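You operate a simulated robot arm through the tools that you are given. There is no shell and no other tool. Be economical: measure what you need, move in short steps, check, and stop when the job is done.

Carry out the task below with a simulated robot arm. There is one attempt and no reset: what you move stays moved.

JOB
Fetch the sugar lump from the top of the packing table and set it on the blue notepad.

The check looks at the end state, three seconds after you hand in, the way a careful person would. Anything else that was tipped, shoved, dropped, spilled or broken makes it a failure.

ROBOT AND FRAMES
A 7-joint arm with a two-finger parallel gripper, fixed in place. Base frame: the origin is at the foot of the arm, x ahead of it, y to its left, z up; the work surface is at about z = 0. Readings come in m, rad, newtons and seconds.
With the tool pointing down near the work surface it reaches from about 0.24 to 0.62 m from the base axis. Its first joint turns from -1.152 to 1.152 rad. Payload 2.6 kg.
The TCP is the grasp point between the finger pads, 0.03 m short of the fingertips. In the tool frame z runs along the fingers and y along their closing line. The gripper opens to 0.094 m. The fingers are 0.028 m wide and 0.01 m thick; the gripper's body (0.05 by 0.096 m) begins 0.055 m behind the TCP.
Orientation is told as [roll, pitch, yaw] about the base's x, y, z axes, in that order, counted from this pose: with the fingers straight down and closing along the base's y, the tool's x points along the base's -x, its y along +y and its z along -z.

CONTROLS
- The arm moves only by the tool step_arm. Its argument "deltas" is a list of rows, each a list of 4 numbers: the shift along the base's x, y, z in units of 30 mm (1.0 is 30 mm), then the turn about the base's z in units of 6 degrees (1.0 is 6 degrees). In form: [[tx, ty, tz, spin], ...]. A call has 1 to 12 rows; each row shifts and turns the commanded pose from where the row before left it. "gripper" is the closure, from 0 (fully open) to 1 (shut), set as the call begins (left out, the last holds). A call with a number of a shift or a turn outside -1 to 1 is refused whole. Each row takes 0.2 s and may step no farther than 0.05 m and 0.15 rad from the row before; otherwise, or with a gripper value out of range, the whole call is refused. A pose out of reach is approached as far as the arm can. The call stops where the force on the tool passes 40 N (or 10 N more than at its start, if that is more) or the arm is blocked; 0.2 s more then pass. The fingers move at their own pace (about 0.072 m/s each) and stop on an object; they squeeze with about 31 N. The grip force told is the motor's: it shows also when the fingers shut on nothing. Time passes only in rows, and 0.2 s behind the last, so rows that do not move let the fingers close. The reply holds the time, the measured pose of the TCP, the force on the tool along the base axes, the opening and the grip force, in the units named above and with some noise, and new pictures: "pictures" is both (left out), scene, wrist or none.
- Cameras (640 x 400 px; columns grow to the right, rows downward): "scene" is fixed at [0.0447, 0.4189, 0.5523]; the picture's right is [-0.82, -0.57, 0.00], its down [-0.33, 0.48, -0.81] and it looks along [0.46, -0.67, -0.59] (base axes); focal length 368 px, centre (320, 200). "wrist" rides on the gripper at [-0.037, 0, -0.058] in the tool frame; the picture's right is [0.00, -1.00, 0.00], its down [0.97, 0.00, -0.24] and it looks along [0.24, 0.00, 0.97] (tool axes); focal length 218 px, centre (320, 200).
- probe_pixels(camera, pixels): there is no depth. For up to 12 entries [column, row, z] of the newest picture of that camera ("zoom" is the newest enlarged one), the place [x, y] in the base frame at which the ray of that pixel passes the height z, good to about 0.003 m, but the place of the scene camera against the robot may be out by one fixed shift of up to 0.025 m in any direction. No time passes.
- inspect(camera, box): a new picture of the part [left, top, right, bottom] of that camera's present view, enlarged. No time passes.
- close_job(): hands the job in; it is judged then, once.

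Work in short steps. Measure before you move; look again where a grasp or a placing could have gone wrong, and mend it. You have 60 turns and 120 pictures in all, those below and enlarged ones among them. Open the gripper and draw the arm clear of the work before you hand the job in, unless the task says otherwise; then end with one line.

The tools are called by a JSON object that holds its "op" and its "data". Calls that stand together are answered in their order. step_arm: Moves the arm, as the interface text tells. Its arguments: {"type":"object","properties":{"deltas":{"type":"array"},"gripper":{"type":"number"},"pictures":{"type":"string","enum":["both","scene","wrist","none"]}},"required":["deltas"]} The other tools are called the same way: probe_pixels (camera, pixels) gives the place at which the rays of pixels pass given heights; inspect (camera, box) takes an enlarged picture of a part of a camera's view; close_job () hands the job in.

At the start:

```text
t: 0.0
tool_pos: [0.4666, 0.0542, 0.2922]
tcp_rot: [0.001, -0.003, 0.001]
wrist_force: [0.1, -0.7, -0.4]
grip_width: 0.094
gripper_force: 0.0
```

scene: 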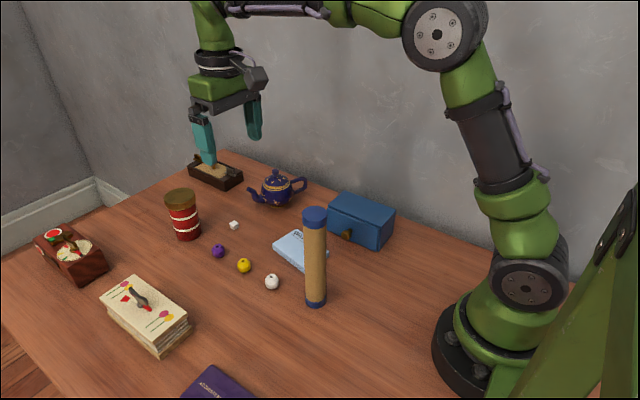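
wrist: 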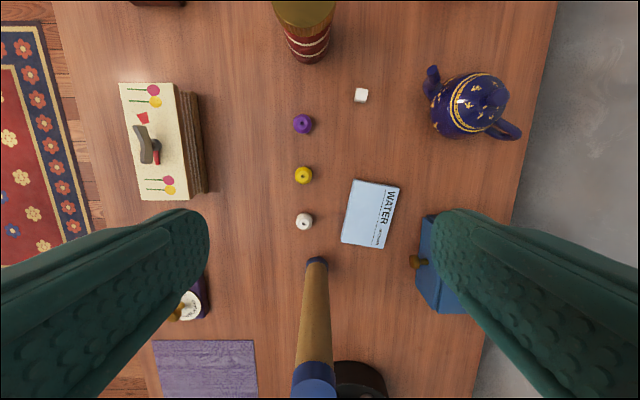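

The white cube at wrist (361,95) looks like the sugar lump, and the light-blue pad at (370,213) looks like the notepad. I'll enlarge both and measure them.

{"op": "inspect", "data": {"camera": "wrist", "box": [270, 70, 430, 260]}}

{"op": "inspect", "data": {"camera": "scene", "box": [160, 160, 400, 310]}}

{"op": "probe_pixels", "data": {"camera": "wrist", "pixels": [[361, 95, 0.01], [355, 180, 0.01], [400, 187, 0.01], [384, 248, 0.01], [341, 242, 0.01], [303, 124, 0.01], [304, 222, 0.01], [317, 262, 0.14], [430, 90, 0.03], [305, 62, 0.0], [435, 215, 0.07]]}}

{"op": "probe_pixels", "data": {"camera": "scene", "pixels": [[234, 225, 0.01], [315, 300, 0.0], [314, 215, 0.14], [301, 250, 0.01], [347, 238, 0.03]]}}

```text
2.11 times, centred on (350, 165) of wrist
```

zoom: 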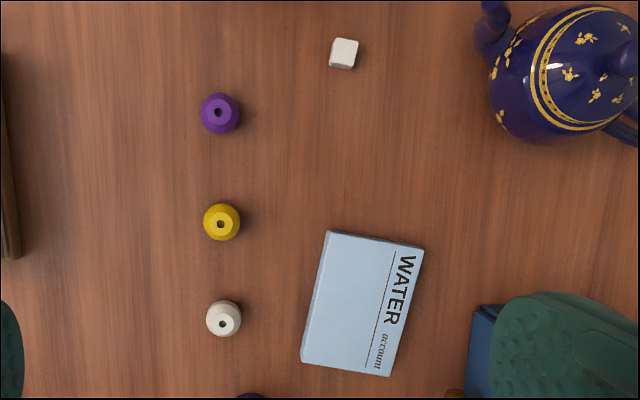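

```text
2.67 times, centred on (280, 235) of scene
```

zoom: 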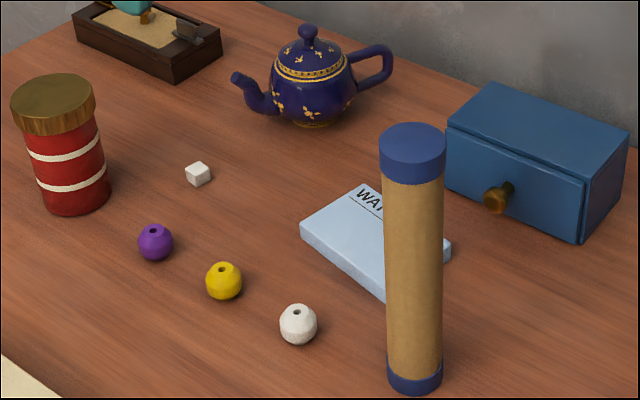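

```text
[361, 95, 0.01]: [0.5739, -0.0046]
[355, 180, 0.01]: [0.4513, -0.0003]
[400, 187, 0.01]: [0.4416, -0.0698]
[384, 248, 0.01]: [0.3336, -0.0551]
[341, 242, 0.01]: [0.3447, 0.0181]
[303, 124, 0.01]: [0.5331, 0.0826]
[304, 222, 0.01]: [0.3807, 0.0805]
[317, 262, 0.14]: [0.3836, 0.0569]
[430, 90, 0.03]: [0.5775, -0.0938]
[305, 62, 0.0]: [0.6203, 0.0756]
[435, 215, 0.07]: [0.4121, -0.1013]
```

```text
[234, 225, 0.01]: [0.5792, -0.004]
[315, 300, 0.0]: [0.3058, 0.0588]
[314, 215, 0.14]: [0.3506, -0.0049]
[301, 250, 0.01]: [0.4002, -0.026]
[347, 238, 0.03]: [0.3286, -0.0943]
```

The sugar lump is at about (0.574,-0.005). The notepad's centre is near (0.39,-0.027). The tall tube stands at about (0.31,0.06) and the teapot spout is near y=-0.094. I'll move above the lump and half close the gripper, to keep clear of the neighbours.

{"op": "step_arm", "data": {"deltas": [[0.9, -0.49, -1, 0], [0.9, -0.49, -1, 0], [0.9, -0.49, -1, 0], [0.88, -0.5, -1, 0], [0, 0, 0, 0]], "gripper": 0.45}}

```text
t: 1.2
tool_pos: [0.5773, -0.0045, 0.1713]
tcp_rot: [0.001, -0.002, 0.001]
wrist_force: [0.1, -0.3, 0.1]
grip_width: 0.052
gripper_force: 0.0
```

scene: 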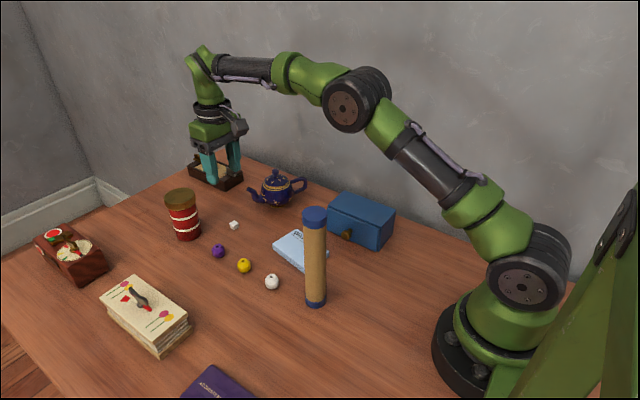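
wrist: 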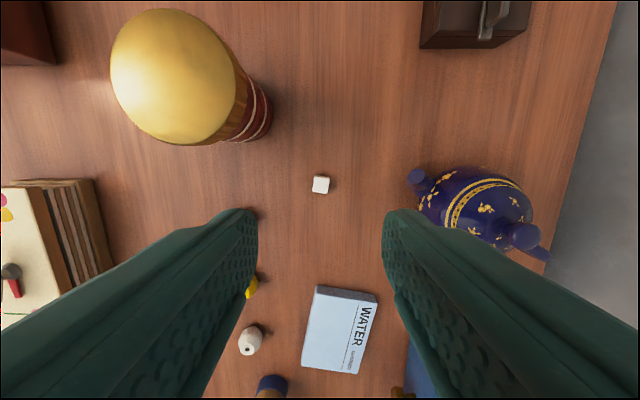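

Now the lump shows at wrist (321,184). I'll measure it again from here.

{"op": "probe_pixels", "data": {"camera": "wrist", "pixels": [[321, 184, 0.01], [314, 193, 0.0], [327, 193, 0.0], [315, 176, 0.015], [330, 177, 0.015], [240, 140, 0.0], [413, 172, 0.05], [418, 180, 0.04]]}}

{"op": "inspect", "data": {"camera": "wrist", "box": [280, 160, 360, 210]}}

```text
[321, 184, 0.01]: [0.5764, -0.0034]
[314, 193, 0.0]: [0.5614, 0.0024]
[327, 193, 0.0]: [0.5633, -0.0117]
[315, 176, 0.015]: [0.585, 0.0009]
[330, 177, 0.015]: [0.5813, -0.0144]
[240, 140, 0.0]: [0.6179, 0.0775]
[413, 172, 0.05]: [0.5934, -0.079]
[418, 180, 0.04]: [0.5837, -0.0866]
```

```text
8.00 times, centred on (320, 185) of wrist
```

zoom: 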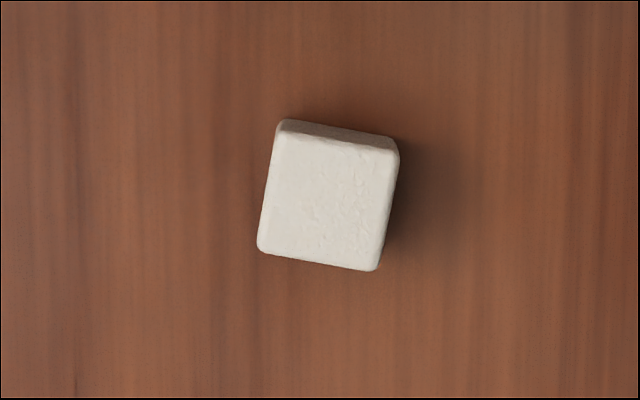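

The lump is about 15 mm wide, at (0.575,-0.0035), and turned about -9°. I'll spin to match and go down part way.

{"op": "step_arm", "data": {"deltas": [[-0.07, 0.03, -1, -0.8], [0, 0, -1, -0.75], [0, 0, -1, 0], [0, 0, -0.5, 0], [0, 0, 0, 0]]}}

```text
t: 2.4
tool_pos: [0.5721, -0.0038, 0.0671]
tcp_rot: [0.0, 0.0, -0.162]
wrist_force: [0.7, 0.1, 0.4]
grip_width: 0.0517
gripper_force: 0.1
```

scene: 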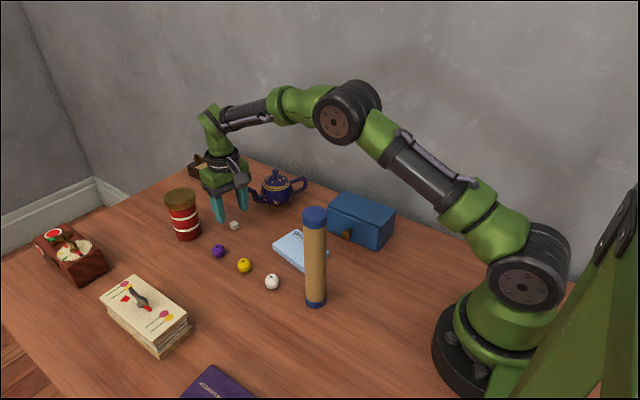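
wrist: 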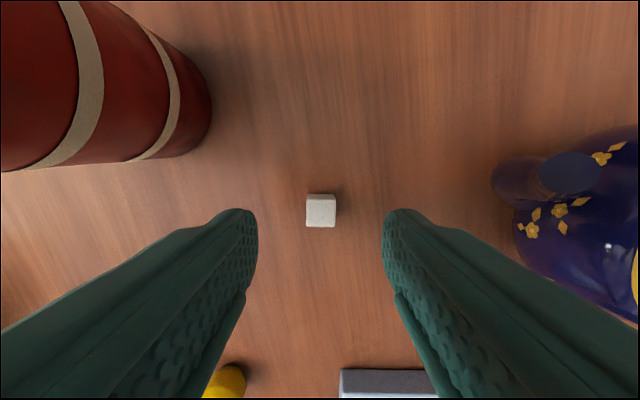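

The lump now sits square between the fingers, with its top face centred at (321,213). One more measurement before the last drop.

{"op": "probe_pixels", "data": {"camera": "wrist", "pixels": [[321, 213, 0.015], [321, 211, 0.01]]}}

```text
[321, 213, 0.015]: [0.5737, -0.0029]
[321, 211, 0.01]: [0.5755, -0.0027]
```

The lump is at (0.5745,-0.003). I'll nudge over by 2 mm and lower until the fingertips are about 5 mm above the table.

{"op": "step_arm", "data": {"deltas": [[0.07, 0.03, -0.5, 0], [0, 0, -0.5, 0], [0, 0, -0.03, 0], [0, 0, 0, 0]], "pictures": "wrist"}}

```text
t: 3.4
tool_pos: [0.5735, -0.0046, 0.0347]
tcp_rot: [-0.001, -0.003, -0.164]
wrist_force: [-0.6, 0.5, 1.0]
grip_width: 0.0516
gripper_force: 0.1
```

wrist: 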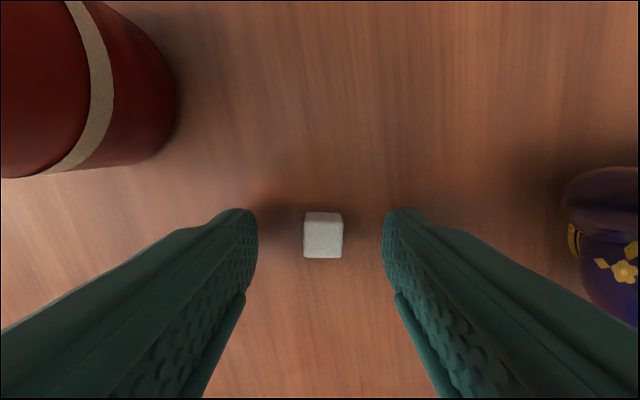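

The lump is between the pads at (323,235). I'll close just past its width, so it isn't squeezed harder than needed.

{"op": "step_arm", "data": {"deltas": [[0, 0, 0, 0], [0, 0, 0, 0], [0, 0, 0, 0], [0, 0, 0, 0]], "gripper": 0.88, "pictures": "wrist"}}

```text
t: 4.4
tool_pos: [0.5753, -0.0044, 0.0365]
tcp_rot: [-0.001, -0.003, -0.162]
wrist_force: [-0.1, 0.6, -1.3]
grip_width: 0.0124
gripper_force: 31.1
```

wrist: 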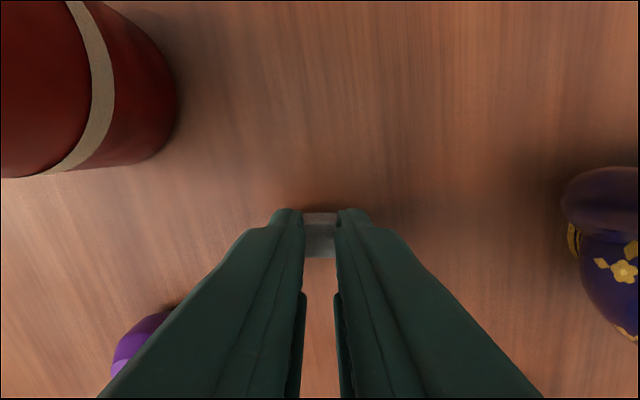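

The grip reads 31 N at a width of 12.4 mm, so the lump is held. I'll lift straight up and check.

{"op": "step_arm", "data": {"deltas": [[0, 0, 0.5, 0], [0, 0, 1, 0], [0, 0, 1, 0], [0, 0, 1, 0], [0, 0, 1, 0], [0, 0, 0, 0]]}}

```text
t: 5.8
tool_pos: [0.5743, -0.0024, 0.1715]
tcp_rot: [0.001, 0.0, -0.164]
wrist_force: [0.3, -0.3, -0.3]
grip_width: 0.0137
gripper_force: 13.4
```

scene: 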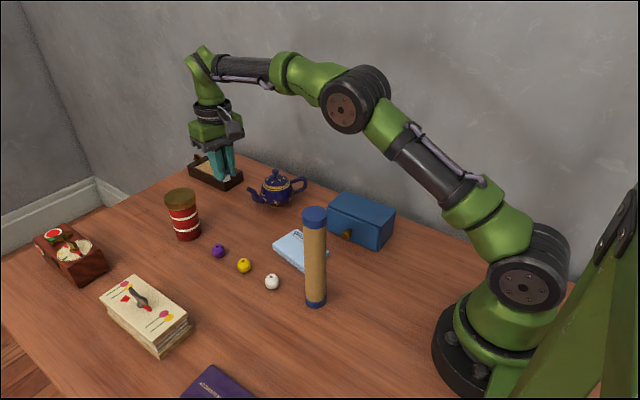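
wrist: 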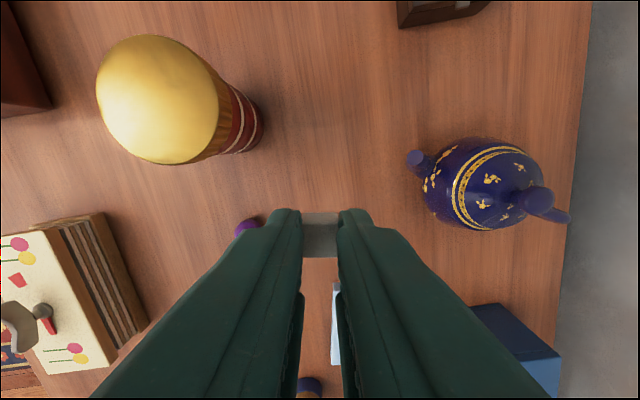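

The lump is still between the pads at (320,232), though the grip reading fell. I'll tighten slightly and carry it at this height to above the notepad, at about (0.405,-0.028).

{"op": "step_arm", "data": {"deltas": [[0, 0, 0.5, 0], [-0.94, -0.14, 0.5, 0], [-0.94, -0.14, 0, 0], [-0.94, -0.14, 0, 0], [-0.94, -0.14, 0, 0], [-0.94, -0.14, 0, 0], [-0.94, -0.14, 0, 0], [0, 0, 0, 0]], "gripper": 0.95}}

```text
t: 7.6
tool_pos: [0.4037, -0.0276, 0.2012]
tcp_rot: [0.0, -0.002, -0.162]
wrist_force: [1.2, -0.1, -0.7]
grip_width: 0.0113
gripper_force: 31.1
```

scene: 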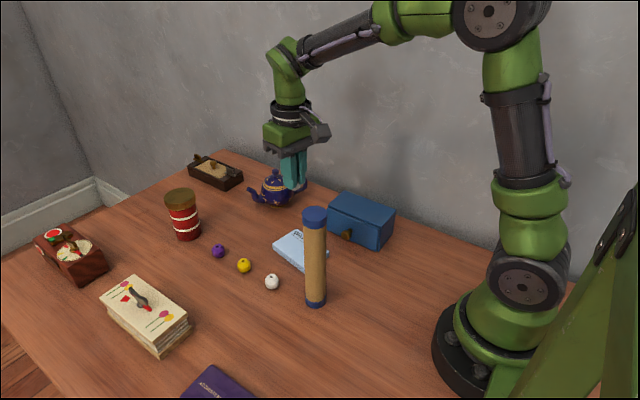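
wrist: 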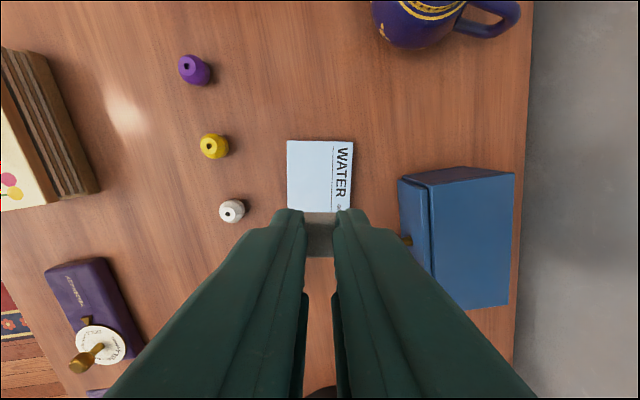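

The notepad's far edge shows at rows 140-143. I'll check that the lump is held and measure the pad's edges from here.

{"op": "inspect", "data": {"camera": "wrist", "box": [270, 130, 400, 270]}}

{"op": "inspect", "data": {"camera": "scene", "box": [240, 140, 400, 310]}}

{"op": "probe_pixels", "data": {"camera": "wrist", "pixels": [[287, 140, 0.013], [353, 142, 0.013], [350, 208, 0.013], [288, 208, 0.013], [400, 178, 0.07], [402, 240, 0.03], [410, 240, 0.03]]}}

```text
2.86 times, centred on (335, 200) of wrist
```

zoom: 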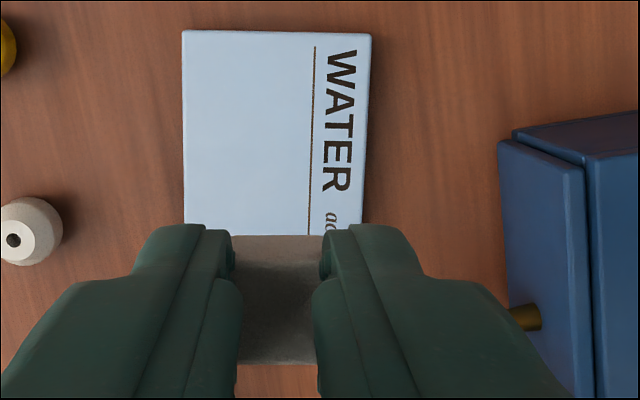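

```text
2.35 times, centred on (320, 225) of scene
```

zoom: 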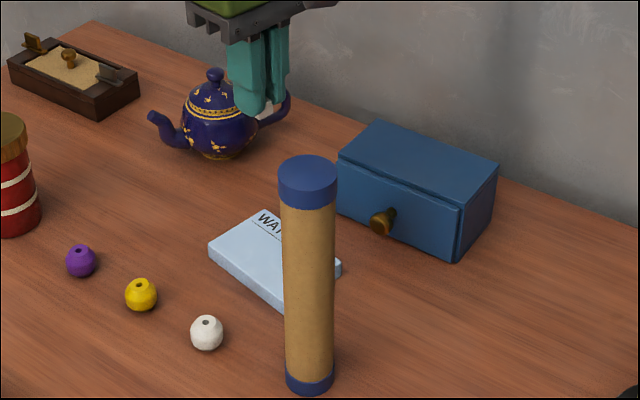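

```text
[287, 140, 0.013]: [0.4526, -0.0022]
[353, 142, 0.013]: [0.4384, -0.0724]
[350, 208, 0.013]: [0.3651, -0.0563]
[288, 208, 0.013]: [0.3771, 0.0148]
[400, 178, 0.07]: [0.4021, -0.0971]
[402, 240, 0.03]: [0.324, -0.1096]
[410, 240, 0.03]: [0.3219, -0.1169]
```

The lump is held and the pad's top is centred on about (0.40,-0.030). I'll lower to TCP z≈0.065, still above the pad, and check.

{"op": "step_arm", "data": {"deltas": [[0, -0.07, -1, 0], [0, 0, -1, 0], [0, 0, -1, 0], [0, 0, -1, 0], [0, 0, -0.5, 0], [0, 0, 0, 0]]}}

```text
t: 9.0
tool_pos: [0.4047, -0.0286, 0.0662]
tcp_rot: [0.0, -0.002, -0.162]
wrist_force: [-0.3, -0.5, 0.2]
grip_width: 0.0114
gripper_force: 31.2
```

scene: 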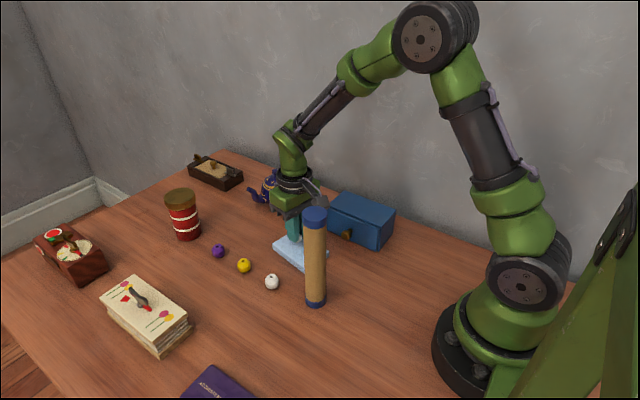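
wrist: 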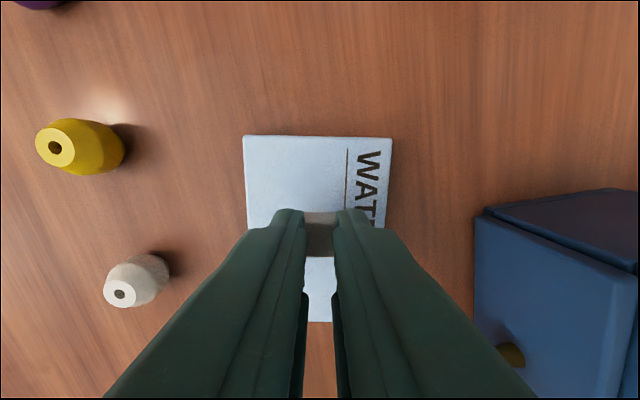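

The lump is over the pad, with pad visible on all sides. I'll lower in small rows and watch the vertical force for contact.

{"op": "step_arm", "data": {"deltas": [[0, 0, -0.15, 0], [0, 0, -0.15, 0], [0, 0, -0.15, 0], [0, 0, 0, 0]], "pictures": "none"}}

{"op": "inspect", "data": {"camera": "scene", "box": [260, 200, 340, 280]}}

```text
t: 10.0
tool_pos: [0.4055, -0.0298, 0.054]
tcp_rot: [-0.001, -0.001, -0.162]
wrist_force: [-1.4, 0.9, 7.4]
grip_width: 0.0115
gripper_force: 31.3
```

```text
5.00 times, centred on (300, 240) of scene
```

zoom: 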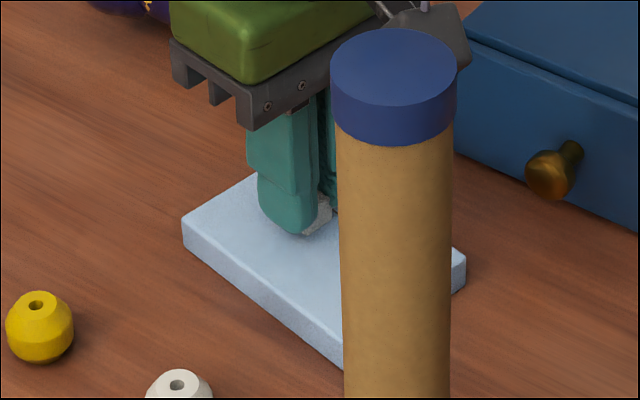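

The vertical force rose to 7.4 N at z=0.054, so the lump is resting on the pad. I'll open part way in place.

{"op": "step_arm", "data": {"deltas": [[0, 0, 0, 0], [0, 0, 0, 0], [0, 0, 0, 0]], "gripper": 0.5}}

```text
t: 10.8
tool_pos: [0.4057, -0.0289, 0.0544]
tcp_rot: [-0.001, -0.002, -0.164]
wrist_force: [-0.2, -0.1, -0.3]
grip_width: 0.0471
gripper_force: 0.1
```

scene: 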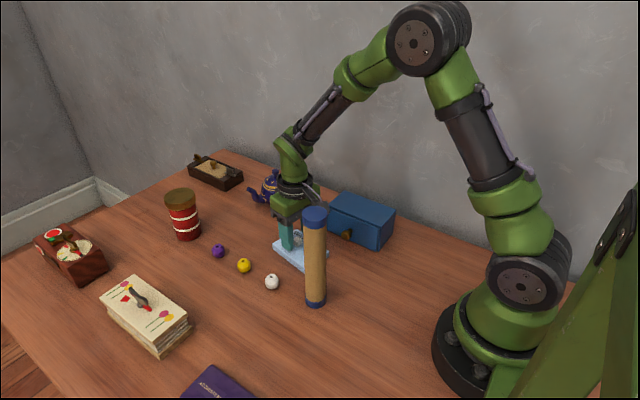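
wrist: 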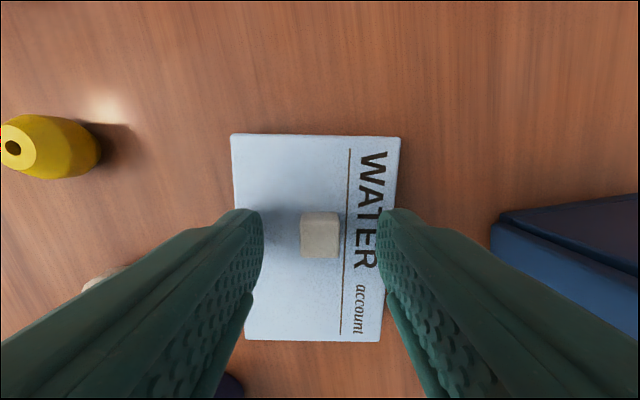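

The lump sits free on the notepad at (320,235). I'll rise straight up, clear of the tube.

{"op": "step_arm", "data": {"deltas": [[0, 0, 0.5, 0], [0, 0, 1, 0], [0, 0, 1, 0], [0, 0, 1, 0], [0, 0, 1, 0], [0, 0, 1, 0], [0, 0, 1, 0], [0, 0, 1, 0], [0.5, 0, 1, 0], [0.5, 0, 0, 0], [0, 0, 0, 0]], "gripper": 0.4}}

```text
t: 13.2
tool_pos: [0.435, -0.0311, 0.3075]
tcp_rot: [0.0, -0.002, -0.163]
wrist_force: [-0.3, -0.3, 0.0]
grip_width: 0.0563
gripper_force: 0.2
```

scene: 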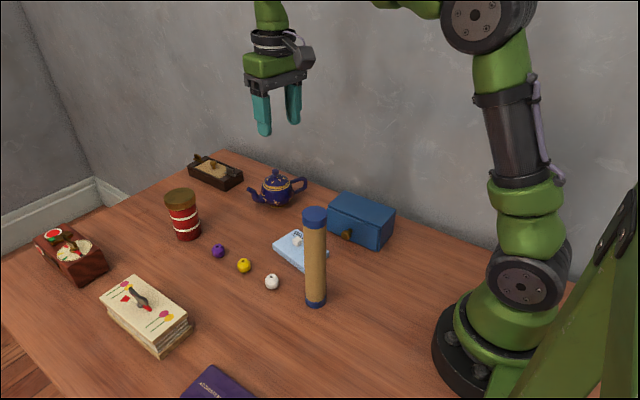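
wrist: 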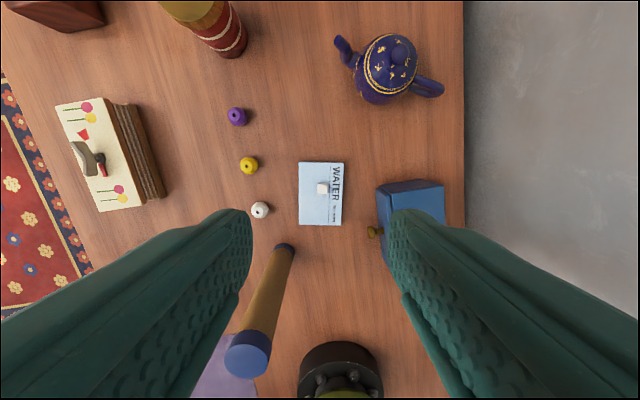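

The lump rests on the notepad at wrist (322,188), everything else stands where it was, and the arm is clear with the gripper open. I'll hand the job in.

{"op": "close_job", "data": {}}

```text
The job is handed in.
```

The sugar lump is on the blue notepad, nothing else looked disturbed in the last pictures, and the job is handed in.
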